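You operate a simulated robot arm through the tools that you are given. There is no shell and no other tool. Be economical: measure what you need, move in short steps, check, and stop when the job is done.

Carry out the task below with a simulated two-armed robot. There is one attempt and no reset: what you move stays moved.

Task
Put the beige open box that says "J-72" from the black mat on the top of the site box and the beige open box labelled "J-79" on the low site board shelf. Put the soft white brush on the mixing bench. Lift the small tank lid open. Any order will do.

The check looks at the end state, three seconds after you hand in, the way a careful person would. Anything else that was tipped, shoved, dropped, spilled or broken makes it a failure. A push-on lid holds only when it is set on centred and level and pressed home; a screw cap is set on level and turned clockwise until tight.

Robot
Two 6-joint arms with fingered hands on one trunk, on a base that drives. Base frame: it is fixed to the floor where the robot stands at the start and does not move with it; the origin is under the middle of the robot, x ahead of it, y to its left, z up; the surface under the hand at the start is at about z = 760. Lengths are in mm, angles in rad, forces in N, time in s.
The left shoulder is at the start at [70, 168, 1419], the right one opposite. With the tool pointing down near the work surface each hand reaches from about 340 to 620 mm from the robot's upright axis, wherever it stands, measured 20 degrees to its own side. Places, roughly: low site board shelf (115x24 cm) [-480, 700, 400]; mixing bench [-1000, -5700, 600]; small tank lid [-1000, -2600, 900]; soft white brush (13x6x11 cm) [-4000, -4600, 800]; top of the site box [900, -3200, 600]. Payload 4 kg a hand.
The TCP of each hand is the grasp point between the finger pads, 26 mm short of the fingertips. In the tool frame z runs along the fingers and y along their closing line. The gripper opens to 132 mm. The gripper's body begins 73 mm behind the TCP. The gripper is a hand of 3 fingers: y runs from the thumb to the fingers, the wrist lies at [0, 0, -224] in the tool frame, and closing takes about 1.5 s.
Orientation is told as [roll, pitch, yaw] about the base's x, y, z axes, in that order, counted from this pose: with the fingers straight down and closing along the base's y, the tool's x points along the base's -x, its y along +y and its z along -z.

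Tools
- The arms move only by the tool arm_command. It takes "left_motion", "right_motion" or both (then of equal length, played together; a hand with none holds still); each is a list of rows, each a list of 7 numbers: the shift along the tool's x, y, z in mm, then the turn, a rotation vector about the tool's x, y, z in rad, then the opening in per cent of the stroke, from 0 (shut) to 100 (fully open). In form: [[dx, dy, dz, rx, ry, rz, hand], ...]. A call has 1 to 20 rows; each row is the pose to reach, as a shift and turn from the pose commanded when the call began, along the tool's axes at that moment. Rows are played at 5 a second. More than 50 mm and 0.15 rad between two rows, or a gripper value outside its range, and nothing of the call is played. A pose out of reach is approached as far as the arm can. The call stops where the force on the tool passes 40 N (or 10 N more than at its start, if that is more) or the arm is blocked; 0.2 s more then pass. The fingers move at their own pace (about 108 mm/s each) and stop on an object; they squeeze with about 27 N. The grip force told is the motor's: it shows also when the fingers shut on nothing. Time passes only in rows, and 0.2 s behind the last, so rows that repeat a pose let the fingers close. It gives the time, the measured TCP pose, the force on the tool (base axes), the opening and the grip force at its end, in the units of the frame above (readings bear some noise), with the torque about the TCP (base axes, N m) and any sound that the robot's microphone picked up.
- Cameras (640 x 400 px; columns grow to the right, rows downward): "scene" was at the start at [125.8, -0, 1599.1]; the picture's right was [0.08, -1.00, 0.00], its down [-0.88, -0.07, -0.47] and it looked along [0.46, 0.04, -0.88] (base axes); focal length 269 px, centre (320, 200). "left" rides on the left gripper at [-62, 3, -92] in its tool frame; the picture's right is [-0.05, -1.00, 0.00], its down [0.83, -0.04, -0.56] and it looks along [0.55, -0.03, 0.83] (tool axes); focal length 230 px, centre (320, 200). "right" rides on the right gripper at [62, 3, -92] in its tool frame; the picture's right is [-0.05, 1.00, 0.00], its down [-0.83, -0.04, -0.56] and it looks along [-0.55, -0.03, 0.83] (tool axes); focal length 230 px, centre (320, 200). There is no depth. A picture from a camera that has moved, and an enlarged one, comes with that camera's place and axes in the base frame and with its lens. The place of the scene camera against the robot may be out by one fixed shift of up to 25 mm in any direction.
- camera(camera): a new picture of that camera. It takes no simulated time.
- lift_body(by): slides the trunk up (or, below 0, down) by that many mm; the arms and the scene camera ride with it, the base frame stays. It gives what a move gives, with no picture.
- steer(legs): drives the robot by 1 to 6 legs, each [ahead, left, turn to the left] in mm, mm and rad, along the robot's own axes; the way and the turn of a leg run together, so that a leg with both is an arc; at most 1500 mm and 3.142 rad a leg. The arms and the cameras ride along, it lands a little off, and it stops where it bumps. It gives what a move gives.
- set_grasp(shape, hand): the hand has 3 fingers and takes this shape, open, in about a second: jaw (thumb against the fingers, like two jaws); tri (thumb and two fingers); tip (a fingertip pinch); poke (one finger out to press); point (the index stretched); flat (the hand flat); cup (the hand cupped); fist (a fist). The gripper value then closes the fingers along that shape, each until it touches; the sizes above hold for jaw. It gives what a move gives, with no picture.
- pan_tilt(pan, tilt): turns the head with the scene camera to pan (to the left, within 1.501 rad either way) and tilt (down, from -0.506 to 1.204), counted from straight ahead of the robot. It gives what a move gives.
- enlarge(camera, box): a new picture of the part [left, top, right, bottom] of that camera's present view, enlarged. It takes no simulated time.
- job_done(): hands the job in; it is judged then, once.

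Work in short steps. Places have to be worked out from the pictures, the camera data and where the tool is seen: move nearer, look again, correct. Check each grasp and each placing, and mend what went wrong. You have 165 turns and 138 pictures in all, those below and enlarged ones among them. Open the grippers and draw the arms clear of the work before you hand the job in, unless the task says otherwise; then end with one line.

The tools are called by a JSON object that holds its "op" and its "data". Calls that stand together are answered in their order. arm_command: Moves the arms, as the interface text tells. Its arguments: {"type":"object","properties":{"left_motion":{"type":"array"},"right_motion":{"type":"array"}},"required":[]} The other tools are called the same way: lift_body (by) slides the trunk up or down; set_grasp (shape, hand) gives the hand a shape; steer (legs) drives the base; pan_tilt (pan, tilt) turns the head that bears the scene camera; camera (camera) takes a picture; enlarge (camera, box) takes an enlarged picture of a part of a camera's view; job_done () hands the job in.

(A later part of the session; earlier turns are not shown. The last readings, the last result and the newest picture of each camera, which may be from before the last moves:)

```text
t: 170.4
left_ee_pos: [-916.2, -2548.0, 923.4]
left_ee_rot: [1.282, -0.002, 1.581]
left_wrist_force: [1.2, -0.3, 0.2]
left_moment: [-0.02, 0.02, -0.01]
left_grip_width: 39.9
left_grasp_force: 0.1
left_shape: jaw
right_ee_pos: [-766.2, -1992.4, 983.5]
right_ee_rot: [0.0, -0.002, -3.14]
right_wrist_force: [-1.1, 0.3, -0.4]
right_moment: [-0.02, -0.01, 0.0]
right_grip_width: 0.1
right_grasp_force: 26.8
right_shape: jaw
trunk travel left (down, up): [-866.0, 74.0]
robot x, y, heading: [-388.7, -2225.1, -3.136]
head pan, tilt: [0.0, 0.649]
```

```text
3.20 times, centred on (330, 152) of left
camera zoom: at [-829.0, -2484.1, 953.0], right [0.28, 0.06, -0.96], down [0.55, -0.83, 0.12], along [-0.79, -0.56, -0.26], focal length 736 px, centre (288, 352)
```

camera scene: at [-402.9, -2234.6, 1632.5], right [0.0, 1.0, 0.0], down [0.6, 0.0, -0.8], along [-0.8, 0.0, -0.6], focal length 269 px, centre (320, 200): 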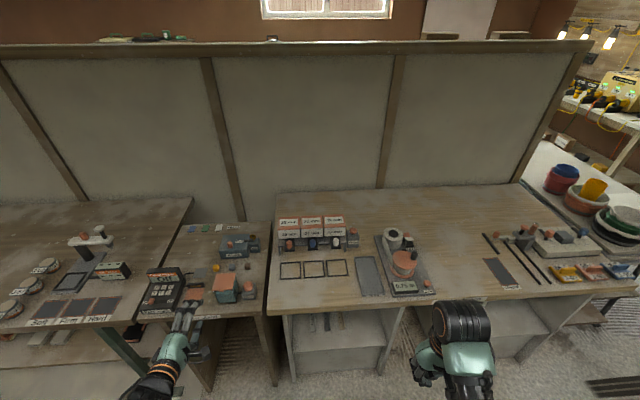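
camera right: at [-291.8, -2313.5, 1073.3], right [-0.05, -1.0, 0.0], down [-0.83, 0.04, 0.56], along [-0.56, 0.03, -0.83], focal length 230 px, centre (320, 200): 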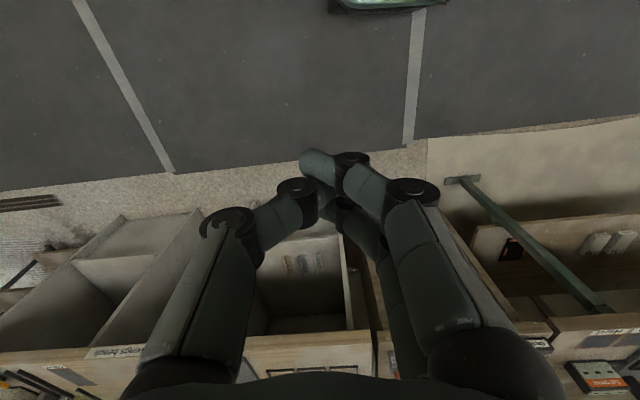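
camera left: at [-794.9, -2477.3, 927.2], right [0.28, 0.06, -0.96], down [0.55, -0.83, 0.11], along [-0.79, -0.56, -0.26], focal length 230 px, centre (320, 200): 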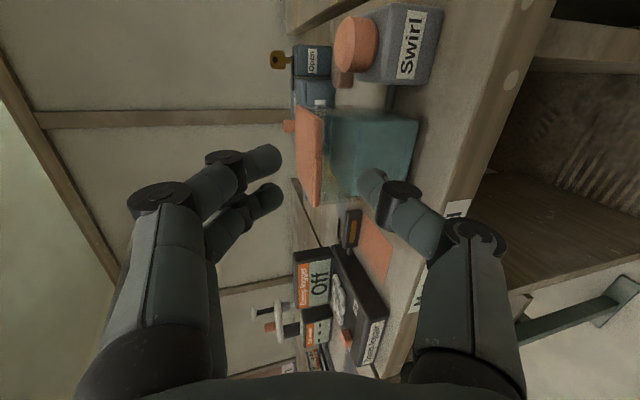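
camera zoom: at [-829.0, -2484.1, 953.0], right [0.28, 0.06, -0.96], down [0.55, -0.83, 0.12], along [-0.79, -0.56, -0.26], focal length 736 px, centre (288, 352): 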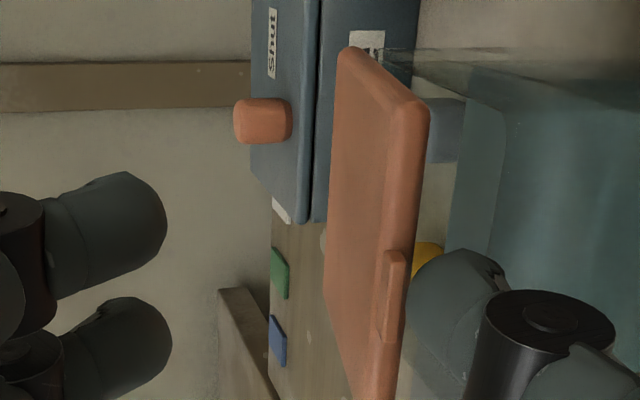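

It works: the lid's front has risen off the glass with the thumb beneath it. I'll keep raising, and follow the arc forward.

{"op": "lift_body", "data": {"by": 10}}

{"op": "arm_command", "data": {"left_motion": [[0, 1, 3, 0, 0, 0, 30], [0, 2, 6, 0, 0, 0, 30], [0, 2, 6, 0, 0, 0, 30]]}}

{"op": "lift_body", "data": {"by": 10}}

{"op": "camera", "data": {"camera": "left"}}

```text
t: 171.0
left_ee_pos: [-917.1, -2546.5, 933.7]
left_ee_rot: [1.282, 0.001, 1.579]
left_wrist_force: [0.1, -0.2, -0.7]
left_moment: [-0.02, 0.0, 0.02]
left_grip_width: 39.8
left_grasp_force: 0.2
left_shape: jaw
right_ee_pos: [-763.0, -1994.3, 993.3]
right_ee_rot: [-0.001, -0.003, -3.139]
right_wrist_force: [0.3, 0.8, -0.7]
right_moment: [-0.02, 0.03, -0.01]
right_grip_width: 0.0
right_grasp_force: 26.9
right_shape: jaw
trunk travel left (down, up): [-876.0, 64.0]
robot x, y, heading: [-390.6, -2224.5, -3.139]
head pan, tilt: [0.0, 0.649]
```

```text
t: 171.8
left_ee_pos: [-921.4, -2548.1, 933.7]
left_ee_rot: [1.282, -0.001, 1.58]
left_wrist_force: [-0.6, 0.1, 0.3]
left_moment: [-0.01, 0.0, -0.05]
left_grip_width: 39.8
left_grasp_force: 0.0
left_shape: jaw
right_ee_pos: [-764.2, -1994.1, 993.3]
right_ee_rot: [0.0, -0.002, -3.141]
right_wrist_force: [-0.4, 0.2, -1.1]
right_moment: [0.0, 0.01, -0.03]
right_grip_width: 0.0
right_grasp_force: 26.9
right_shape: jaw
trunk travel left (down, up): [-876.0, 64.0]
robot x, y, heading: [-388.3, -2231.1, -3.139]
head pan, tilt: [0.0, 0.649]
```

```text
t: 172.3
left_ee_pos: [-923.3, -2546.9, 944.5]
left_ee_rot: [1.284, 0.0, 1.579]
left_wrist_force: [-0.1, 1.4, -0.4]
left_moment: [0.03, 0.01, 0.01]
left_grip_width: 39.6
left_grasp_force: 0.0
left_shape: jaw
right_ee_pos: [-764.6, -1994.1, 1003.6]
right_ee_rot: [0.0, -0.003, -3.139]
right_wrist_force: [0.1, -1.2, 0.4]
right_moment: [0.02, 0.0, -0.01]
right_grip_width: 0.2
right_grasp_force: 27.1
right_shape: jaw
trunk travel left (down, up): [-886.0, 54.0]
robot x, y, heading: [-389.3, -2231.4, -3.141]
head pan, tilt: [0.0, 0.649]
```

```text
57 pictures are left
camera left: at [-835.0, -2484.2, 973.0], right [0.28, 0.06, -0.96], down [0.55, -0.83, 0.12], along [-0.78, -0.56, -0.26], focal length 230 px, centre (320, 200)
```

left: 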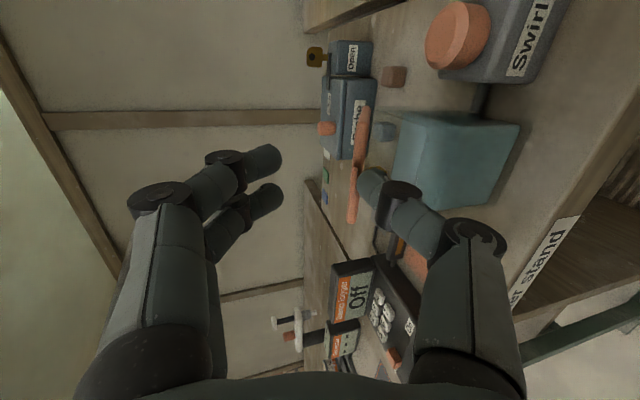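

The lid is up about 35–40° with the thumb beneath. I'll go up 10 mm more and push forward to swing it further.

{"op": "lift_body", "data": {"by": 10}}

{"op": "arm_command", "data": {"left_motion": [[0, 1.5, 5, 0, 0, 0, 30], [0, 3, 10, 0, 0, 0, 30], [0, 4.5, 15, 0, 0, 0, 30], [0, 6, 20, 0, 0, 0, 30], [0, 6, 20, 0, 0, 0, 30]]}}

{"op": "camera", "data": {"camera": "left"}}

{"op": "enlarge", "data": {"camera": "scene", "box": [140, 240, 300, 340]}}

```text
t: 172.9
left_ee_pos: [-922.0, -2546.4, 954.4]
left_ee_rot: [1.282, 0.0, 1.578]
left_wrist_force: [-0.3, -0.3, -0.2]
left_moment: [-0.02, 0.0, 0.03]
left_grip_width: 40.1
left_grasp_force: 0.0
left_shape: jaw
right_ee_pos: [-764.8, -1993.4, 1012.9]
right_ee_rot: [-0.001, -0.002, -3.139]
right_wrist_force: [0.0, 0.5, 0.5]
right_moment: [0.0, -0.01, -0.02]
right_grip_width: 0.0
right_grasp_force: 26.9
right_shape: jaw
trunk travel left (down, up): [-896.0, 44.0]
robot x, y, heading: [-392.3, -2230.3, -3.136]
head pan, tilt: [0.0, 0.649]
```

```text
t: 174.1
left_ee_pos: [-943.0, -2547.4, 952.0]
left_ee_rot: [1.285, 0.001, 1.58]
left_wrist_force: [-1.1, -0.4, 0.0]
left_moment: [0.0, 0.01, -0.01]
left_grip_width: 40.1
left_grasp_force: 0.1
left_shape: jaw
right_ee_pos: [-764.6, -1993.8, 1013.2]
right_ee_rot: [0.0, -0.004, -3.141]
right_wrist_force: [0.6, -0.3, 0.5]
right_moment: [-0.03, -0.04, 0.0]
right_grip_width: 0.0
right_grasp_force: 27.4
right_shape: jaw
trunk travel left (down, up): [-896.0, 44.0]
robot x, y, heading: [-389.3, -2234.0, -3.138]
head pan, tilt: [0.0, 0.649]
```

```text
56 pictures are left
camera left: at [-855.7, -2484.3, 982.7], right [0.28, 0.06, -0.96], down [0.55, -0.83, 0.11], along [-0.78, -0.56, -0.26], focal length 230 px, centre (320, 200)
```

left: 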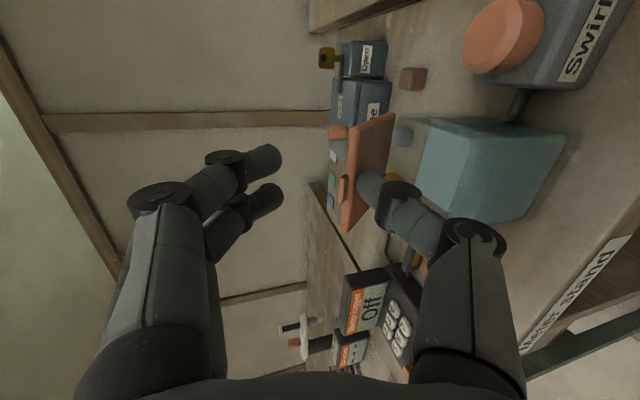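

```text
4.00 times, centred on (220, 290) of scene
camera zoom: at [-513.8, -2234.9, 1663.5], right [0.0, 1.0, 0.0], down [0.6, 0.0, -0.8], along [-0.8, 0.0, -0.6], focal length 1075 px, centre (720, -160)
```

zoom: 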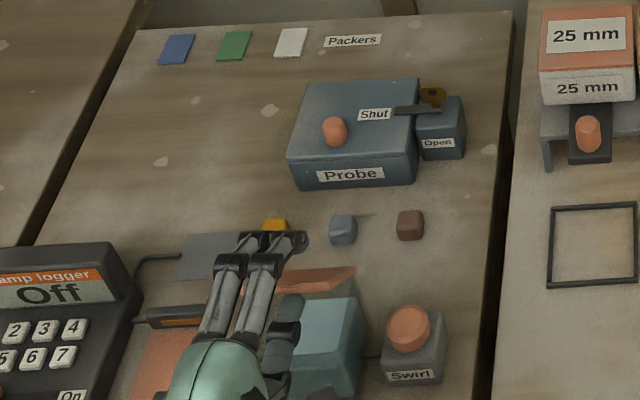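

The lid is about 65° open. I'll keep pushing forward: the rest of the arm's margin, then the base.

{"op": "arm_command", "data": {"left_motion": [[0, 1.5, 5, 0, 0, 0, 30], [0, 3, 10, 0, 0, 0, 30], [0, 4.5, 15, 0, 0, 0, 30], [0, 6, 20, 0, 0, 0, 30], [0, 6, 20, 0, 0, 0, 30]]}}

{"op": "steer", "data": {"legs": [[12, 0, 0]]}}

{"op": "camera", "data": {"camera": "left"}}

{"op": "enlarge", "data": {"camera": "scene", "box": [140, 240, 300, 340]}}

```text
t: 175.3
left_ee_pos: [-962.7, -2547.7, 953.0]
left_ee_rot: [1.281, -0.001, 1.579]
left_wrist_force: [0.0, -0.6, -0.3]
left_moment: [0.0, 0.02, 0.01]
left_grip_width: 39.5
left_grasp_force: 0.1
left_shape: jaw
right_ee_pos: [-764.9, -1993.8, 1013.3]
right_ee_rot: [-0.001, -0.004, -3.139]
right_wrist_force: [-0.1, 0.8, -0.2]
right_moment: [0.01, -0.02, -0.03]
right_grip_width: 0.2
right_grasp_force: 26.9
right_shape: jaw
trunk travel left (down, up): [-896.0, 44.0]
robot x, y, heading: [-390.3, -2229.3, -3.143]
head pan, tilt: [0.0, 0.649]
```

```text
t: 176.1
left_ee_pos: [-972.4, -2548.5, 955.4]
left_ee_rot: [1.287, -0.002, 1.579]
left_wrist_force: [0.0, 0.5, 0.2]
left_moment: [-0.02, -0.03, 0.02]
left_grip_width: 40.3
left_grasp_force: 0.2
left_shape: jaw
right_ee_pos: [-773.5, -1993.9, 1012.8]
right_ee_rot: [-0.001, -0.005, -3.14]
right_wrist_force: [-0.4, 0.8, 1.0]
right_moment: [-0.03, 0.05, 0.02]
right_grip_width: 0.0
right_grasp_force: 27.6
right_shape: jaw
trunk travel left (down, up): [-896.0, 44.0]
robot x, y, heading: [-398.1, -2226.2, -3.147]
head pan, tilt: [0.0, 0.649]
```

```text
54 pictures are left
camera left: at [-885.7, -2484.8, 984.3], right [0.28, 0.06, -0.96], down [0.55, -0.83, 0.11], along [-0.79, -0.56, -0.26], focal length 230 px, centre (320, 200)
```

left: 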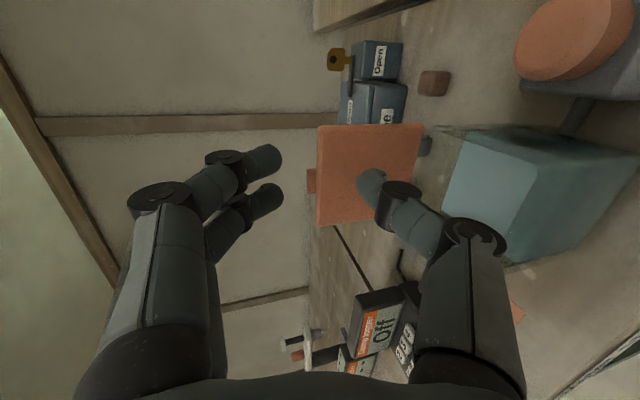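

```text
4.00 times, centred on (220, 290) of scene
camera zoom: at [-521.0, -2235.0, 1664.0], right [0.0, 1.0, 0.0], down [0.6, 0.0, -0.8], along [-0.8, 0.0, -0.6], focal length 1075 px, centre (720, -160)
```

zoom: 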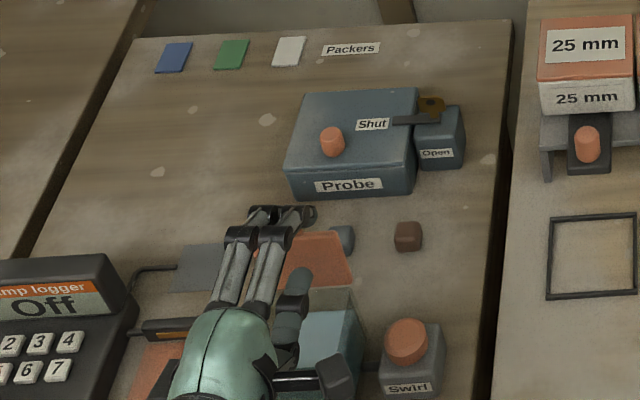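

The lid is upright or just past vertical with almost no resistance. I'll push 10 mm more so it rests open, watching the force.

{"op": "arm_command", "data": {"left_motion": [[0, 1, 3, 0, 0, 0, 30], [0, 2, 6, 0, 0, 0, 30], [0, 3, 10, 0, 0, 0, 30], [0, 3, 10, 0, 0, 0, 30]]}}

{"op": "enlarge", "data": {"camera": "left", "box": [280, 90, 480, 215]}}

```text
t: 177.1
left_ee_pos: [-986.0, -2548.1, 953.4]
left_ee_rot: [1.282, -0.001, 1.579]
left_wrist_force: [0.3, -0.1, 0.3]
left_moment: [-0.01, 0.0, -0.02]
left_grip_width: 39.8
left_grasp_force: 0.0
left_shape: jaw
right_ee_pos: [-777.2, -1994.2, 1012.2]
right_ee_rot: [0.0, -0.002, -3.142]
right_wrist_force: [-0.5, -1.0, 0.3]
right_moment: [-0.01, 0.0, 0.0]
right_grip_width: 0.0
right_grasp_force: 26.9
right_shape: jaw
trunk travel left (down, up): [-896.0, 44.0]
robot x, y, heading: [-399.1, -2228.6, -3.138]
head pan, tilt: [0.0, 0.649]
```

```text
3.20 times, centred on (380, 152) of left
camera zoom: at [-899.3, -2484.8, 982.6], right [0.28, 0.06, -0.96], down [0.55, -0.83, 0.11], along [-0.78, -0.56, -0.26], focal length 736 px, centre (128, 352)
```

zoom: 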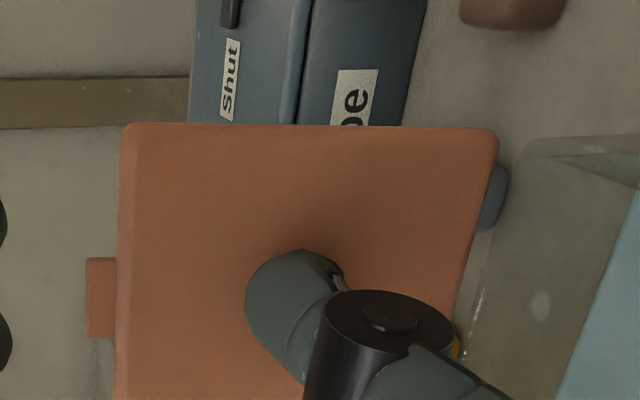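

The lid leans back, open. I'll withdraw straight back with the base and check that it stays.

{"op": "steer", "data": {"legs": [[-110, 0, 0]]}}

{"op": "enlarge", "data": {"camera": "scene", "box": [160, 230, 300, 318]}}

{"op": "enlarge", "data": {"camera": "left", "box": [270, 60, 470, 185]}}

```text
t: 178.3
left_ee_pos: [-878.8, -2548.9, 952.8]
left_ee_rot: [1.282, 0.0, 1.58]
left_wrist_force: [0.0, 0.6, 0.1]
left_moment: [0.03, -0.02, 0.04]
left_grip_width: 39.8
left_grasp_force: 0.1
left_shape: jaw
right_ee_pos: [-670.2, -1994.2, 1011.9]
right_ee_rot: [0.0, 0.001, -3.137]
right_wrist_force: [-0.1, 0.2, -0.1]
right_moment: [-0.01, -0.03, 0.0]
right_grip_width: 0.1
right_grasp_force: 26.9
right_shape: jaw
trunk travel left (down, up): [-896.0, 44.0]
robot x, y, heading: [-296.4, -2226.8, -3.138]
head pan, tilt: [0.0, 0.649]
```

```text
4.55 times, centred on (230, 274) of scene
camera zoom: at [-420.8, -2234.9, 1663.2], right [0.0, 1.0, 0.0], down [0.61, 0.0, -0.8], along [-0.8, 0.0, -0.61], focal length 1222 px, centre (729, -136)
```

zoom: 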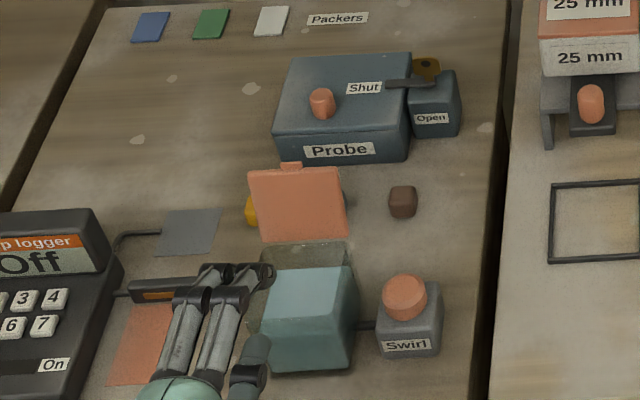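

```text
3.20 times, centred on (370, 122) of left
camera zoom: at [-792.5, -2485.0, 981.9], right [0.28, 0.06, -0.96], down [0.55, -0.83, 0.12], along [-0.78, -0.56, -0.26], focal length 736 px, centre (160, 448)
```

zoom: 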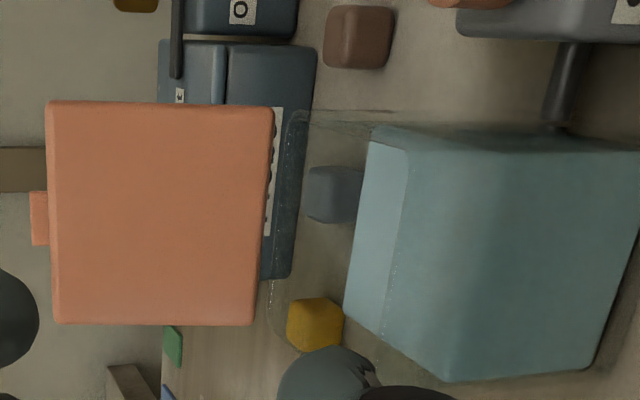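

The lid stands open by itself and the tank has not shifted. Next is the brush near (-4000, -4600). I'll back off, unroll the left hand, and turn down the aisle to look.

{"op": "steer", "data": {"legs": [[-220, 0, 0]]}}

{"op": "arm_command", "data": {"left_motion": [[0, 0, 0, 0, 0, -0.14, 40], [0, 0, 0, 0, 0, -0.28, 40], [0, 0, 0, 0, 0, -0.42, 40], [0, 0, 0, 0, 0, -0.56, 40], [0, 0, 0, 0, 0, -0.7, 40], [0, 0, 0, 0, 0, -0.84, 40], [0, 0, 0, 0, 0, -0.98, 40], [0, 0, 0, 0, 0, -1.12, 40], [0, 0, 0, 0, 0, -1.26, 40], [0, 0, 0, 0, 0, -1.4, 40], [0, 0, 0, 0, 0, -1.5, 60], [0, 0, 0, 0, 0, -1.57, 100], [0, 0, 0, 0, 0, -1.57, 100]]}}

{"op": "steer", "data": {"legs": [[0, 0, 1.57], [1300, 0, 0]]}}

{"op": "pan_tilt", "data": {"pan": -0.6, "tilt": 0.35}}

{"op": "camera", "data": {"camera": "scene"}}

```text
t: 180.0
left_ee_pos: [-659.5, -2546.9, 952.6]
left_ee_rot: [1.283, 0.001, 1.581]
left_wrist_force: [0.1, -0.3, -0.5]
left_moment: [0.01, -0.01, 0.02]
left_grip_width: 40.1
left_grasp_force: 0.0
left_shape: jaw
right_ee_pos: [-451.0, -1992.7, 1012.1]
right_ee_rot: [0.0, 0.0, -3.138]
right_wrist_force: [-0.9, 0.0, -0.3]
right_moment: [-0.01, 0.01, 0.01]
right_grip_width: 0.0
right_grasp_force: 26.9
right_shape: jaw
trunk travel left (down, up): [-896.0, 44.0]
robot x, y, heading: [-71.6, -2231.5, -3.138]
head pan, tilt: [0.0, 0.649]
```

```text
t: 182.8
left_ee_pos: [-658.6, -2546.4, 954.1]
left_ee_rot: [-0.001, -1.287, -3.128]
left_wrist_force: [0.6, -1.0, 0.5]
left_moment: [-0.01, 0.0, 0.02]
left_grip_width: 132.0
left_grasp_force: 0.1
left_shape: jaw
right_ee_pos: [-450.0, -1993.4, 1013.5]
right_ee_rot: [0.0, -0.002, -3.138]
right_wrist_force: [-0.8, -1.0, -0.4]
right_moment: [-0.01, -0.02, -0.02]
right_grip_width: 0.0
right_grasp_force: 26.9
right_shape: jaw
trunk travel left (down, up): [-896.0, 44.0]
robot x, y, heading: [-75.8, -2227.7, -3.138]
head pan, tilt: [0.0, 0.649]
```

```text
t: 193.1
left_ee_pos: [225.8, -4124.0, 954.2]
left_ee_rot: [0.0, -1.288, -1.573]
left_wrist_force: [0.2, 0.5, -0.2]
left_moment: [0.02, 0.0, 0.01]
left_grip_width: 131.5
left_grasp_force: 0.0
left_shape: jaw
right_ee_pos: [-325.1, -3907.7, 1012.5]
right_ee_rot: [0.0, -0.003, -1.582]
right_wrist_force: [-0.1, -0.4, -0.3]
right_moment: [0.02, -0.01, 0.06]
right_grip_width: 0.1
right_grasp_force: 27.3
right_shape: jaw
trunk travel left (down, up): [-896.0, 44.0]
robot x, y, heading: [-83.3, -3532.5, -1.579]
head pan, tilt: [0.0, 0.649]
```

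```text
t: 194.1
left_ee_pos: [226.9, -4124.8, 953.5]
left_ee_rot: [0.001, -1.289, -1.574]
left_wrist_force: [1.3, -0.4, 0.0]
left_moment: [0.0, 0.0, 0.02]
left_grip_width: 131.9
left_grasp_force: 0.0
left_shape: jaw
right_ee_pos: [-325.6, -3908.1, 1013.3]
right_ee_rot: [0.0, -0.003, -1.581]
right_wrist_force: [-0.1, -0.4, 1.1]
right_moment: [-0.02, -0.01, -0.01]
right_grip_width: 0.3
right_grasp_force: 26.8
right_shape: jaw
trunk travel left (down, up): [-896.0, 44.0]
robot x, y, heading: [-84.2, -3533.1, -1.579]
head pan, tilt: [-0.6, 0.351]
```

```text
49 pictures are left
camera scene: at [-127.3, -3666.2, 1690.6], right [-0.82, 0.57, 0.0], down [0.2, 0.28, -0.94], along [-0.54, -0.77, -0.34], focal length 269 px, centre (320, 200)
```

scene: 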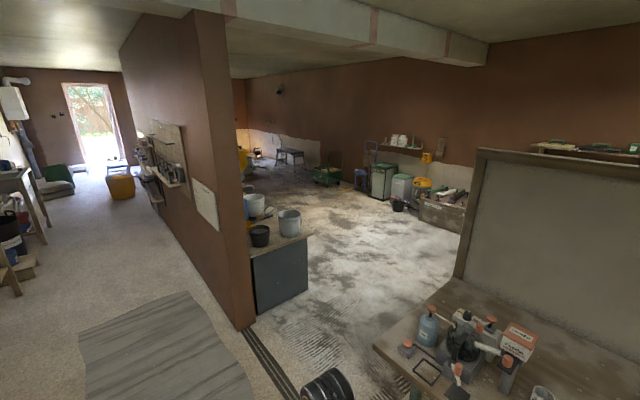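

The mixing bench (dark sides, buckets on top) stands just past the partition end at about x -740 to -1260, y≈-5513 and beyond. The brush is behind the screen to the right. The way in is between the bench end (y≈-4160) and the partition (y≈-5357), so I'll drive through at y≈-4750.

{"op": "steer", "data": {"legs": [[1215, 0, 0], [0, 0, -1.57], [1000, 0, 0]]}}

{"op": "pan_tilt", "data": {"pan": -0.1, "tilt": 0.3}}

{"op": "camera", "data": {"camera": "scene"}}

```text
t: 208.9
left_ee_pos: [-1695.9, -5049.6, 953.7]
left_ee_rot: [0.001, -1.289, 3.141]
left_wrist_force: [-0.1, 0.2, -1.3]
left_moment: [0.02, 0.0, 0.0]
left_grip_width: 131.8
left_grasp_force: 0.1
left_shape: jaw
right_ee_pos: [-1481.2, -4498.3, 1013.1]
right_ee_rot: [0.001, -0.003, 3.133]
right_wrist_force: [0.0, 0.6, 0.9]
right_moment: [-0.03, 0.01, -0.01]
right_grip_width: 0.2
right_grasp_force: 27.1
right_shape: jaw
trunk travel left (down, up): [-896.0, 44.0]
robot x, y, heading: [-1105.8, -4739.9, 3.127]
head pan, tilt: [-0.6, 0.351]
```

```text
t: 209.8
left_ee_pos: [-1696.0, -5050.6, 953.2]
left_ee_rot: [0.002, -1.286, 3.139]
left_wrist_force: [0.4, 0.3, 0.3]
left_moment: [-0.01, 0.0, 0.0]
left_grip_width: 131.8
left_grasp_force: 0.0
left_shape: jaw
right_ee_pos: [-1481.4, -4497.6, 1013.5]
right_ee_rot: [0.0, -0.003, 3.132]
right_wrist_force: [-0.6, 0.1, 0.2]
right_moment: [0.0, 0.03, -0.04]
right_grip_width: 0.0
right_grasp_force: 26.7
right_shape: jaw
trunk travel left (down, up): [-896.0, 44.0]
robot x, y, heading: [-1106.6, -4738.8, 3.133]
head pan, tilt: [-0.099, 0.3]
```

```text
48 pictures are left
camera scene: at [-1238.5, -4732.4, 1695.3], right [0.11, 0.99, 0.0], down [0.29, -0.03, -0.96], along [-0.95, 0.1, -0.3], focal length 269 px, centre (320, 200)
```

scene: 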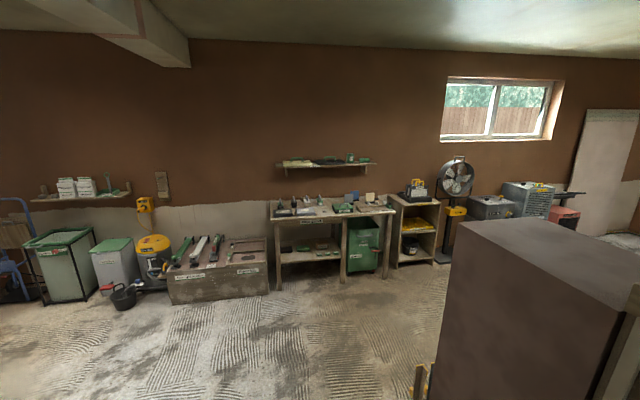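

The small table on the far wall matches the brush's place. I'll enlarge it.

{"op": "enlarge", "data": {"camera": "scene", "box": [256, 180, 400, 270]}}

```text
4.44 times, centred on (328, 225) of scene
camera zoom: at [-1238.5, -4732.4, 1695.3], right [0.11, 0.99, 0.0], down [0.29, -0.03, -0.96], along [-0.95, 0.1, -0.3], focal length 1195 px, centre (284, 89)
```

zoom: 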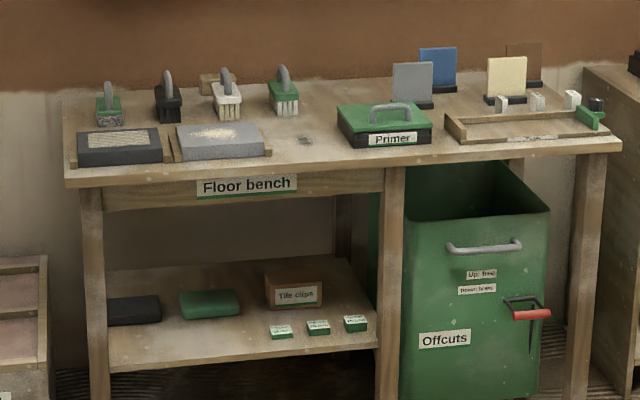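

Four brushes stand on the "Floor bench"; the white-bodied one, third from the left, is at about (-3840, -4587). I'll set the left hand back to a 45° tilt and approach.

{"op": "arm_command", "data": {"left_motion": [[0, 0, 0, 0, 0.12, 0, 100], [0, 0, 0, 0, 0.24, 0, 100], [0, 0, 0, 0, 0.36, 0, 100], [0, 0, 0, 0, 0.49, 0, 100], [0, 0, 0, 0, 0.49, 0, 100]]}}

{"op": "steer", "data": {"legs": [[1450, 0, 0], [0, -465, 0], [250, 0, 0]]}}

{"op": "pan_tilt", "data": {"pan": 0.3, "tilt": 0.6}}

{"op": "camera", "data": {"camera": "scene"}}

{"op": "camera", "data": {"camera": "left"}}

```text
t: 211.0
left_ee_pos: [-1695.3, -5050.2, 954.3]
left_ee_rot: [-0.002, -0.798, 3.139]
left_wrist_force: [0.6, 1.3, -0.7]
left_moment: [0.03, 0.02, 0.01]
left_grip_width: 132.0
left_grasp_force: 0.0
left_shape: jaw
left hand out of reach, approached as far as the arm can: row 1, 2
right_ee_pos: [-1480.8, -4498.2, 1012.1]
right_ee_rot: [-0.001, -0.004, 3.132]
right_wrist_force: [-0.6, -0.3, 1.2]
right_moment: [0.01, -0.03, -0.01]
right_grip_width: 0.1
right_grasp_force: 26.9
right_shape: jaw
trunk travel left (down, up): [-896.0, 44.0]
robot x, y, heading: [-1109.1, -4733.9, 3.131]
head pan, tilt: [-0.099, 0.3]
```

```text
t: 222.0
left_ee_pos: [-3390.9, -4593.6, 954.9]
left_ee_rot: [-0.001, -0.799, -3.126]
left_wrist_force: [-0.1, 0.9, -0.6]
left_moment: [-0.02, -0.03, 0.0]
left_grip_width: 131.8
left_grasp_force: 0.0
left_shape: jaw
right_ee_pos: [-3184.2, -4037.8, 1013.4]
right_ee_rot: [-0.001, -0.003, -3.132]
right_wrist_force: [0.2, -0.5, -0.5]
right_moment: [0.02, 0.03, 0.0]
right_grip_width: 0.0
right_grasp_force: 27.0
right_shape: jaw
trunk travel left (down, up): [-896.0, 44.0]
robot x, y, heading: [-2808.1, -4273.8, -3.134]
head pan, tilt: [-0.099, 0.3]
```

```text
t: 222.9
left_ee_pos: [-3392.0, -4594.2, 954.1]
left_ee_rot: [0.0, -0.796, -3.127]
left_wrist_force: [0.9, 0.9, -1.0]
left_moment: [-0.02, 0.0, -0.01]
left_grip_width: 131.9
left_grasp_force: 0.1
left_shape: jaw
right_ee_pos: [-3185.4, -4037.6, 1012.8]
right_ee_rot: [-0.001, -0.002, -3.133]
right_wrist_force: [0.6, -0.3, -0.1]
right_moment: [0.01, -0.03, 0.04]
right_grip_width: 0.1
right_grasp_force: 27.0
right_shape: jaw
trunk travel left (down, up): [-896.0, 44.0]
robot x, y, heading: [-2809.4, -4274.0, -3.13]
head pan, tilt: [0.3, 0.6]
```

```text
46 pictures are left
camera scene: at [-2931.6, -4303.6, 1667.8], right [-0.3, 0.95, 0.0], down [0.54, 0.17, -0.83], along [-0.79, -0.25, -0.56], focal length 269 px, centre (320, 200)
```

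scene: 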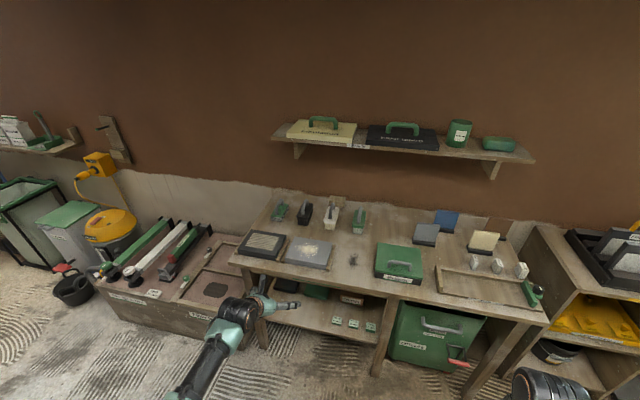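

```text
45 pictures are left
camera left: at [-3369.3, -4595.7, 1061.9], right [-0.05, 1.0, 0.04], down [0.98, 0.06, -0.21], along [-0.21, 0.03, -0.98], focal length 230 px, centre (320, 200)
```

left: 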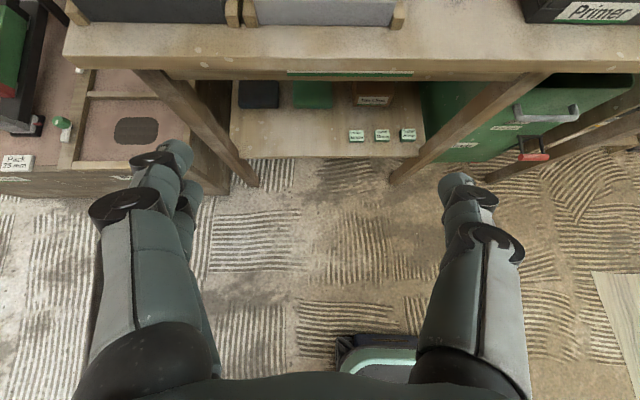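

The table's front edge is at x≈-3620 and the white brush at about (-3974, -4574). I'll enlarge it to confirm which brush is the soft white one.

{"op": "enlarge", "data": {"camera": "scene", "box": [260, 185, 388, 265]}}

```text
5.00 times, centred on (324, 225) of scene
camera zoom: at [-2931.6, -4303.6, 1667.8], right [-0.3, 0.95, 0.0], down [0.54, 0.17, -0.83], along [-0.79, -0.25, -0.56], focal length 1344 px, centre (300, 75)
```

zoom: 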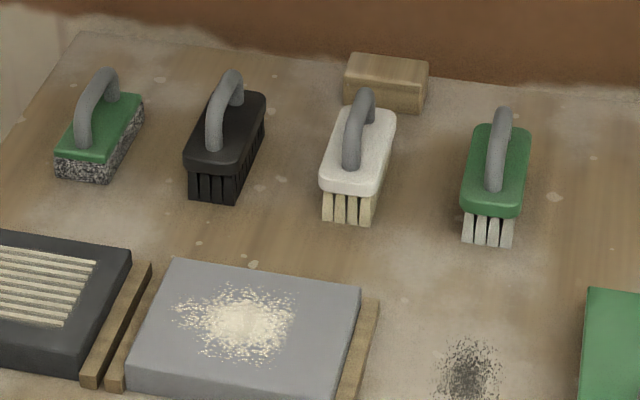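

The white-bodied brush is clear, with its arch handle running along x. I'll drive 440 mm closer, keeping the hand at z≈954, and view it from the hand camera.

{"op": "steer", "data": {"legs": [[440, 0, 0]]}}

{"op": "camera", "data": {"camera": "left"}}

```text
t: 225.6
left_ee_pos: [-3833.1, -4597.9, 954.8]
left_ee_rot: [0.001, -0.797, -3.126]
left_wrist_force: [0.0, -0.1, 0.3]
left_moment: [0.02, 0.0, -0.03]
left_grip_width: 131.9
left_grasp_force: 0.1
left_shape: jaw
right_ee_pos: [-3626.9, -4042.0, 1013.3]
right_ee_rot: [-0.002, -0.004, -3.13]
right_wrist_force: [-0.2, -0.6, 0.8]
right_moment: [-0.01, -0.02, -0.02]
right_grip_width: 0.0
right_grasp_force: 26.6
right_shape: jaw
trunk travel left (down, up): [-896.0, 44.0]
robot x, y, heading: [-3251.1, -4272.4, -3.134]
head pan, tilt: [0.3, 0.6]
```

```text
43 pictures are left
camera left: at [-3809.8, -4600.1, 1062.9], right [-0.05, 1.0, 0.04], down [0.98, 0.06, -0.21], along [-0.21, 0.03, -0.98], focal length 230 px, centre (320, 200)
```

left: 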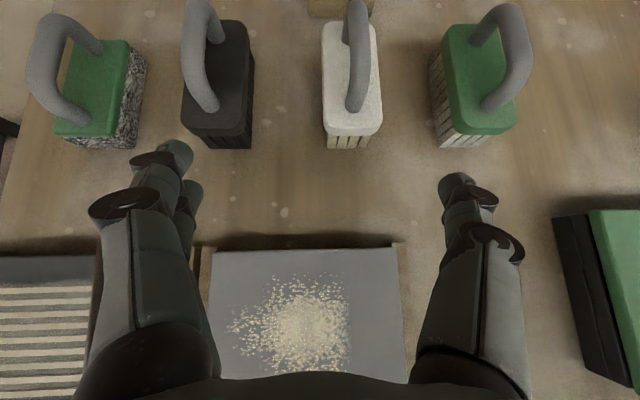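

From the hand camera the white brush body centre is about (-3992, -4563), body top z≈845, handle top z≈900. I'll drive 80 mm closer and shift the hand 35 mm toward +y with the jaw part-closed, to clear the neighbours.

{"op": "steer", "data": {"legs": [[80, 0, 0]]}}

{"op": "arm_command", "data": {"left_motion": [[-4, -17, -4, 0, 0, 0, 70], [-8, -34, -8, 0, 0, 0, 60], [-8, -34, -8, 0, 0, 0, 60], [-8, -34, -8, 0, 0, 0, 60]]}}

{"op": "camera", "data": {"camera": "left"}}

```text
t: 226.7
left_ee_pos: [-3908.3, -4600.3, 955.7]
left_ee_rot: [0.0, -0.802, -3.126]
left_wrist_force: [1.1, 0.3, 0.4]
left_moment: [-0.02, 0.01, 0.0]
left_grip_width: 132.0
left_grasp_force: 0.1
left_shape: jaw
right_ee_pos: [-3702.2, -4043.8, 1014.7]
right_ee_rot: [0.0, -0.008, -3.131]
right_wrist_force: [0.1, 0.2, 0.5]
right_moment: [0.01, 0.01, 0.0]
right_grip_width: 0.3
right_grasp_force: 26.8
right_shape: jaw
trunk travel left (down, up): [-896.0, 44.0]
robot x, y, heading: [-3328.5, -4273.9, -3.132]
head pan, tilt: [0.3, 0.6]
```

```text
t: 227.7
left_ee_pos: [-3912.5, -4564.4, 966.4]
left_ee_rot: [-0.001, -0.796, -3.126]
left_wrist_force: [-0.2, 0.2, -0.1]
left_moment: [0.01, -0.01, 0.0]
left_grip_width: 80.0
left_grasp_force: 0.1
left_shape: jaw
right_ee_pos: [-3706.8, -4043.7, 1012.8]
right_ee_rot: [0.002, -0.001, -3.131]
right_wrist_force: [0.4, -0.9, -0.7]
right_moment: [-0.01, -0.02, 0.01]
right_grip_width: 0.0
right_grasp_force: 27.0
right_shape: jaw
trunk travel left (down, up): [-896.0, 44.0]
robot x, y, heading: [-3329.1, -4276.9, -3.128]
head pan, tilt: [0.3, 0.6]
```

```text
42 pictures are left
camera left: at [-3889.8, -4567.0, 1073.3], right [-0.05, 1.0, 0.04], down [0.98, 0.06, -0.21], along [-0.21, 0.03, -0.98], focal length 230 px, centre (320, 200)
```

left: 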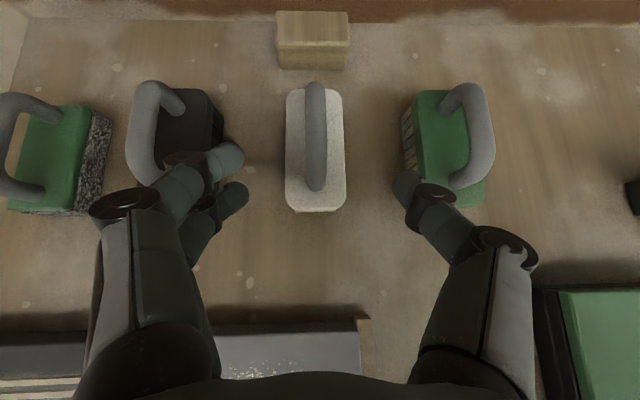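

The handle is centred at about (-3993, -4567), its bar near z≈880 and the body top at 833. I'll advance about 120 mm along the fingers to straddle the bar.

{"op": "arm_command", "data": {"left_motion": [[3, 1, 40, 0, 0, 0, 60], [6, 2, 75, 0, 0, 0, 60], [9, 2, 105, 0, 0, 0, 60], [10, 2, 121, 0, 0, 0, 60], [10, 2, 121, 0, 0, 0, 60]]}}

{"op": "camera", "data": {"camera": "left"}}

```text
t: 228.8
left_ee_pos: [-3991.6, -4569.2, 872.4]
left_ee_rot: [-0.001, -0.797, -3.126]
left_wrist_force: [0.3, 0.7, -0.1]
left_moment: [0.0, -0.01, -0.01]
left_grip_width: 79.7
left_grasp_force: 0.1
left_shape: jaw
right_ee_pos: [-3706.2, -4043.9, 1012.9]
right_ee_rot: [-0.002, 0.0, -3.13]
right_wrist_force: [-0.1, -0.8, 0.2]
right_moment: [-0.02, 0.01, 0.01]
right_grip_width: 0.0
right_grasp_force: 27.3
right_shape: jaw
trunk travel left (down, up): [-896.0, 44.0]
robot x, y, heading: [-3325.9, -4276.0, -3.131]
head pan, tilt: [0.3, 0.6]
```

```text
41 pictures are left
camera left: at [-3969.3, -4570.3, 981.7], right [-0.05, 1.0, 0.04], down [0.98, 0.06, -0.21], along [-0.21, 0.03, -0.98], focal length 230 px, centre (320, 200)
```

left: 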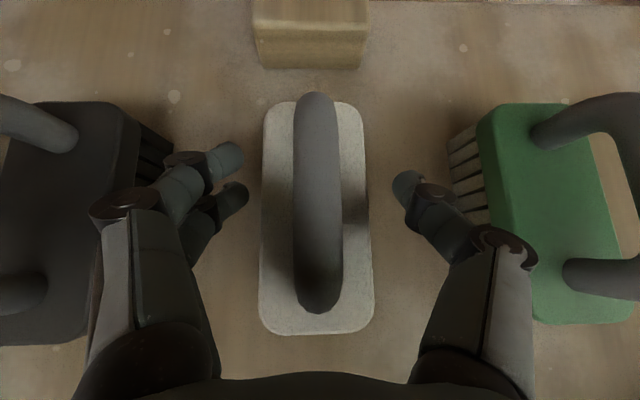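

The handle sits between the pads. Closing.

{"op": "arm_command", "data": {"left_motion": [[0, 0, 0, 0, 0, 0, 20], [0, 0, 0, 0, 0, 0, 0], [0, 0, 0, 0, 0, 0, 0], [0, 0, 0, 0, 0, 0, 0], [0, 0, 0, 0, 0, 0, 0], [0, 0, 0, 0, 0, 0, 0], [0, 0, 0, 0, 0, 0, 0]]}}

{"op": "camera", "data": {"camera": "left"}}

```text
t: 230.4
left_ee_pos: [-3993.7, -4567.7, 876.6]
left_ee_rot: [-0.001, -0.801, -3.125]
left_wrist_force: [-1.4, 0.8, 9.7]
left_moment: [0.39, 0.11, -0.07]
left_grip_width: 29.9
left_grasp_force: 26.7
left_shape: jaw
right_ee_pos: [-3705.8, -4042.3, 1013.7]
right_ee_rot: [0.001, -0.003, -3.132]
right_wrist_force: [-0.6, -0.1, 0.8]
right_moment: [-0.01, 0.02, -0.01]
right_grip_width: 0.1
right_grasp_force: 26.6
right_shape: jaw
trunk travel left (down, up): [-896.0, 44.0]
robot x, y, heading: [-3329.6, -4275.0, -3.134]
head pan, tilt: [0.3, 0.6]
```

```text
40 pictures are left
camera left: at [-3969.3, -4569.4, 983.9], right [-0.05, 1.0, 0.04], down [0.98, 0.06, -0.21], along [-0.21, 0.02, -0.98], focal length 230 px, centre (320, 200)
```

left: 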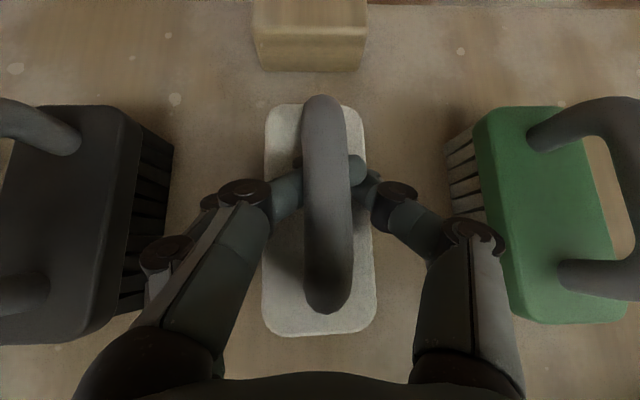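

The fingertips closed slightly below the bar, inside the arch (10 N upward). I'll reopen, rise 12 mm and close again for a squarer grip on the bar.

{"op": "arm_command", "data": {"left_motion": [[0, 0, 0, 0, 0, 0, 60], [0, 0, 0, 0, 0, 0, 60], [0, 0, 0, 0, 0, 0, 60], [-8, 0, -8, 0, 0, 0, 60], [-8, 0, -8, 0, 0, 0, 60], [-8, 0, -8, 0, 0, 0, 20], [-8, 0, -8, 0, 0, 0, 0], [-8, 0, -8, 0, 0, 0, 0], [-8, 0, -8, 0, 0, 0, 0], [-8, 0, -8, 0, 0, 0, 0], [-8, 0, -8, 0, 0, 0, 0], [-8, 0, -8, 0, 0, 0, 0], [-8, 0, -8, 0, 0, 0, 0]]}}

{"op": "camera", "data": {"camera": "left"}}

```text
t: 233.2
left_ee_pos: [-3992.7, -4568.5, 883.6]
left_ee_rot: [-0.002, -0.795, -3.126]
left_wrist_force: [0.7, -0.2, -1.4]
left_moment: [0.0, 0.01, -0.02]
left_grip_width: 0.1
left_grasp_force: 27.2
left_shape: jaw
right_ee_pos: [-3707.0, -4042.0, 1012.5]
right_ee_rot: [0.0, -0.003, -3.13]
right_wrist_force: [0.2, 0.1, 0.4]
right_moment: [0.01, 0.01, 0.02]
right_grip_width: 0.0
right_grasp_force: 27.3
right_shape: jaw
trunk travel left (down, up): [-896.0, 44.0]
robot x, y, heading: [-3329.5, -4276.8, -3.13]
head pan, tilt: [0.3, 0.6]
```

```text
39 pictures are left
camera left: at [-3969.0, -4570.3, 992.8], right [-0.05, 1.0, 0.04], down [0.98, 0.06, -0.21], along [-0.21, 0.03, -0.98], focal length 230 px, centre (320, 200)
```

left: 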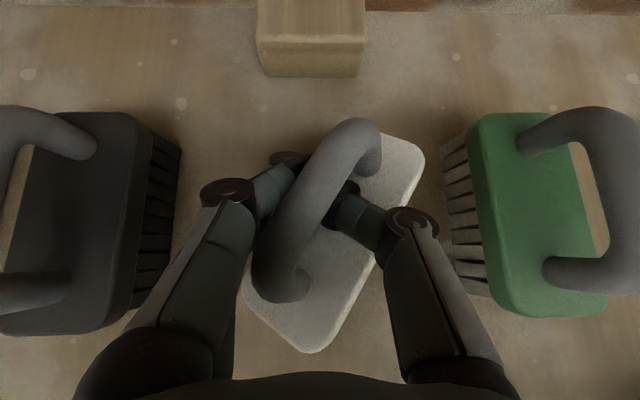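

The jaw closed under the bar and turned the brush about 28° in yaw; it still stands upright. The bar must be higher, about z 888–905. I'll reopen and rise 24 mm clear, then look.

{"op": "arm_command", "data": {"left_motion": [[0, 0, 0, 0, 0, 0, 40], [0, 0, 0, 0, 0, 0, 70], [0, 0, 0, 0, 0, 0, 70], [0, 0, 0, 0, 0, 0, 70], [-8, 0, -8, 0, 0, 0, 70], [-17, 0, -17, 0, 0, 0, 70], [-17, 0, -17, 0, 0, 0, 70]]}}

{"op": "camera", "data": {"camera": "left"}}

```text
t: 234.8
left_ee_pos: [-3992.9, -4570.2, 907.7]
left_ee_rot: [-0.002, -0.796, -3.126]
left_wrist_force: [0.2, 0.5, 0.1]
left_moment: [0.01, -0.01, 0.01]
left_grip_width: 92.2
left_grasp_force: 0.0
left_shape: jaw
right_ee_pos: [-3706.9, -4042.6, 1012.2]
right_ee_rot: [0.001, 0.0, -3.13]
right_wrist_force: [-0.2, 0.2, 0.2]
right_moment: [0.02, -0.01, -0.02]
right_grip_width: 0.1
right_grasp_force: 26.9
right_shape: jaw
trunk travel left (down, up): [-896.0, 44.0]
robot x, y, heading: [-3326.2, -4276.2, -3.132]
head pan, tilt: [0.3, 0.6]
```

```text
38 pictures are left
camera left: at [-3969.3, -4570.7, 1017.2], right [-0.05, 1.0, 0.04], down [0.98, 0.06, -0.21], along [-0.21, 0.03, -0.98], focal length 230 px, centre (320, 200)
```

left: 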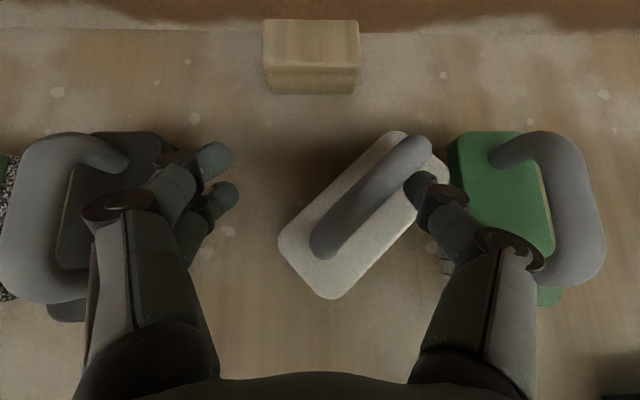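

Opening dragged the brush round to about 45° yaw; its handle centre is now about (-4000, -4538), still upright. I'd rather turn the base to line up with it. First I'll rise clear, back away 200, shift left and turn right 0.65.

{"op": "arm_command", "data": {"left_motion": [[-14, 0, -14, 0, 0, 0, 70], [-28, 0, -28, 0, 0, 0, 70], [-28, 0, -28, 0, 0, 0, 70]]}}

{"op": "lift_body", "data": {"by": 30}}

{"op": "steer", "data": {"legs": [[-200, 0, 0], [0, 395, 0], [0, 0, -0.65], [60, 70, 0]]}}

{"op": "camera", "data": {"camera": "left"}}

```text
t: 235.7
left_ee_pos: [-3991.2, -4568.7, 949.6]
left_ee_rot: [0.0, -0.796, -3.124]
left_wrist_force: [-0.3, 0.1, 0.4]
left_moment: [0.04, 0.04, 0.01]
left_grip_width: 92.0
left_grasp_force: 0.0
left_shape: jaw
right_ee_pos: [-3706.6, -4043.6, 1011.6]
right_ee_rot: [0.0, -0.003, -3.131]
right_wrist_force: [-0.2, -0.1, -0.1]
right_moment: [0.03, -0.04, -0.01]
right_grip_width: 0.1
right_grasp_force: 27.4
right_shape: jaw
trunk travel left (down, up): [-896.0, 44.0]
robot x, y, heading: [-3328.7, -4277.9, -3.132]
head pan, tilt: [0.3, 0.6]
```

```text
t: 236.4
left_ee_pos: [-3990.4, -4568.8, 977.6]
left_ee_rot: [0.001, -0.795, -3.125]
left_wrist_force: [0.1, -0.7, 0.3]
left_moment: [-0.01, -0.02, -0.01]
left_grip_width: 92.0
left_grasp_force: 0.1
left_shape: jaw
right_ee_pos: [-3706.6, -4042.0, 1042.2]
right_ee_rot: [0.0, -0.001, -3.132]
right_wrist_force: [-1.1, 0.1, -0.2]
right_moment: [0.01, 0.01, 0.01]
right_grip_width: 0.0
right_grasp_force: 27.3
right_shape: jaw
trunk travel left (down, up): [-926.0, 14.0]
robot x, y, heading: [-3329.7, -4272.5, -3.132]
head pan, tilt: [0.3, 0.6]
```

```text
t: 242.5
left_ee_pos: [-3915.1, -4518.7, 981.4]
left_ee_rot: [0.004, -0.799, 2.507]
left_wrist_force: [-0.3, 0.1, -0.7]
left_moment: [0.01, 0.0, 0.0]
left_grip_width: 92.0
left_grasp_force: 0.0
left_shape: jaw
right_ee_pos: [-3370.1, -4273.9, 1042.3]
right_ee_rot: [0.003, -0.002, 2.503]
right_wrist_force: [0.2, -0.3, 0.2]
right_moment: [-0.01, 0.01, 0.0]
right_grip_width: 0.0
right_grasp_force: 27.2
right_shape: jaw
trunk travel left (down, up): [-926.0, 14.0]
robot x, y, heading: [-3214.3, -4682.3, 2.499]
head pan, tilt: [0.3, 0.6]
```

```text
37 pictures are left
camera left: at [-3897.7, -4534.8, 1089.9], right [0.56, 0.83, 0.03], down [0.81, -0.54, -0.21], along [-0.15, 0.14, -0.98], focal length 230 px, centre (320, 200)
```

left: 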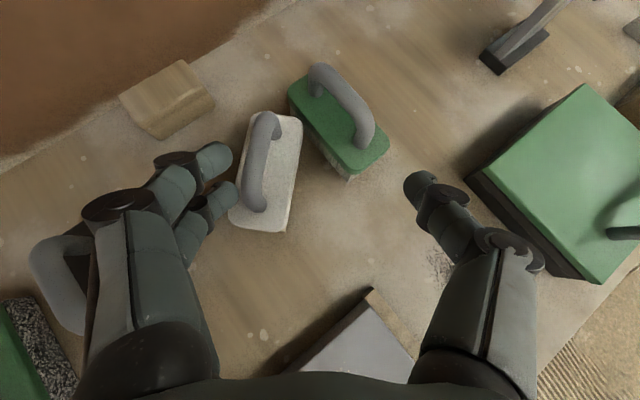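

The brush is now within about 10° of the hand's line, with the handle at about (-3985, -4531) and the bar near z≈898. I'll move the base 80 ahead and 52 left, trim the yaw by 0.15 and narrow the jaw to 60 mm.

{"op": "steer", "data": {"legs": [[80, 52, 0]]}}

{"op": "arm_command", "data": {"left_motion": [[20, 0, 8, 0.05, 0, 0.05, 50], [40, 0, 16, 0.107, 0, 0.105, 45], [40, 0, 16, 0.107, 0, 0.105, 45]]}}

{"op": "camera", "data": {"camera": "left"}}

```text
t: 243.7
left_ee_pos: [-4007.7, -4514.4, 981.2]
left_ee_rot: [0.003, -0.798, 2.507]
left_wrist_force: [0.3, 0.3, -0.6]
left_moment: [0.0, 0.01, 0.01]
left_grip_width: 92.1
left_grasp_force: 0.1
left_shape: jaw
right_ee_pos: [-3463.6, -4268.1, 1043.3]
right_ee_rot: [0.002, -0.005, 2.503]
right_wrist_force: [0.0, 0.1, -0.2]
right_moment: [-0.01, 0.02, -0.02]
right_grip_width: 0.0
right_grasp_force: 26.7
right_shape: jaw
trunk travel left (down, up): [-926.0, 14.0]
robot x, y, heading: [-3307.6, -4679.3, 2.506]
head pan, tilt: [0.3, 0.6]
```

```text
t: 244.4
left_ee_pos: [-4000.4, -4523.6, 937.0]
left_ee_rot: [-0.002, -0.795, 2.359]
left_wrist_force: [-0.3, 0.6, 0.1]
left_moment: [0.03, 0.01, 0.0]
left_grip_width: 60.0
left_grasp_force: 0.1
left_shape: jaw
right_ee_pos: [-3468.7, -4265.8, 1041.9]
right_ee_rot: [-0.001, 0.0, 2.503]
right_wrist_force: [0.2, 0.0, -0.2]
right_moment: [0.01, -0.01, 0.01]
right_grip_width: 0.0
right_grasp_force: 26.9
right_shape: jaw
trunk travel left (down, up): [-926.0, 14.0]
robot x, y, heading: [-3308.5, -4684.5, 2.501]
head pan, tilt: [0.3, 0.6]
```

```text
36 pictures are left
camera left: at [-3986.5, -4541.7, 1046.2], right [0.68, 0.73, 0.04], down [0.72, -0.66, -0.2], along [-0.12, 0.17, -0.98], focal length 230 px, centre (320, 200)
```

left: 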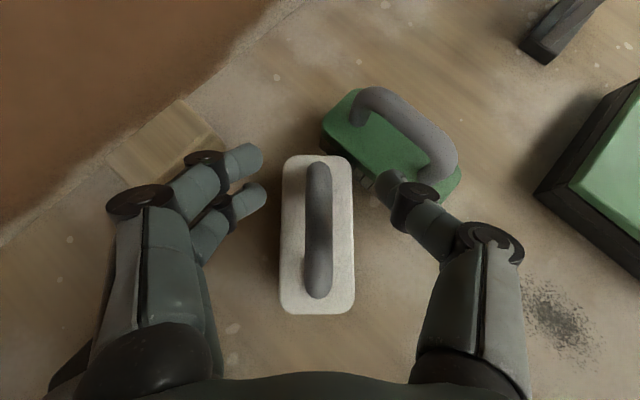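

Well aligned. I'll descend 34 mm and 11 mm back onto the bar centre and close.

{"op": "arm_command", "data": {"left_motion": [[16, 0, 8, 0, 0, 0, 45], [32, 0, 16, 0, 0, 0, 45], [32, 0, 16, 0, 0, 0, 45], [32, 0, 16, 0, 0, 0, 0], [32, 0, 16, 0, 0, 0, 0], [32, 0, 16, 0, 0, 0, 0], [32, 0, 16, 0, 0, 0, 0], [32, 0, 16, 0, 0, 0, 0]]}}

{"op": "camera", "data": {"camera": "left"}}

```text
t: 246.2
left_ee_pos: [-3991.4, -4531.6, 905.0]
left_ee_rot: [0.0, -0.797, 2.359]
left_wrist_force: [-0.1, -0.4, -0.9]
left_moment: [0.01, 0.03, 0.0]
left_grip_width: 6.5
left_grasp_force: 26.9
left_shape: jaw
right_ee_pos: [-3468.1, -4268.1, 1043.1]
right_ee_rot: [-0.002, -0.002, 2.502]
right_wrist_force: [-1.3, -0.2, 1.0]
right_moment: [0.0, 0.01, -0.03]
right_grip_width: 0.0
right_grasp_force: 27.5
right_shape: jaw
trunk travel left (down, up): [-926.0, 14.0]
robot x, y, heading: [-3309.8, -4680.9, 2.506]
head pan, tilt: [0.3, 0.6]
```

```text
35 pictures are left
camera left: at [-3977.8, -4549.5, 1012.9], right [0.68, 0.73, 0.04], down [0.72, -0.66, -0.21], along [-0.13, 0.17, -0.98], focal length 230 px, centre (320, 200)
```

left: 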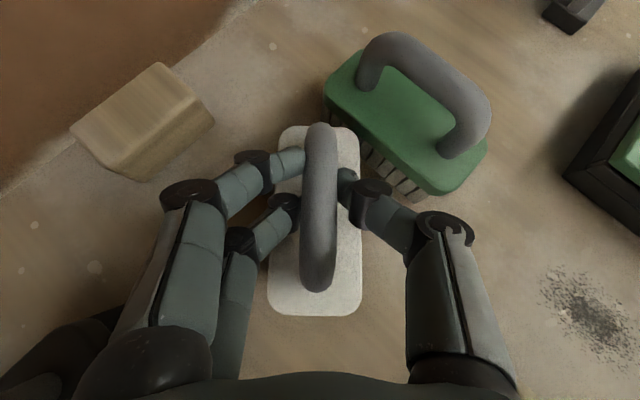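

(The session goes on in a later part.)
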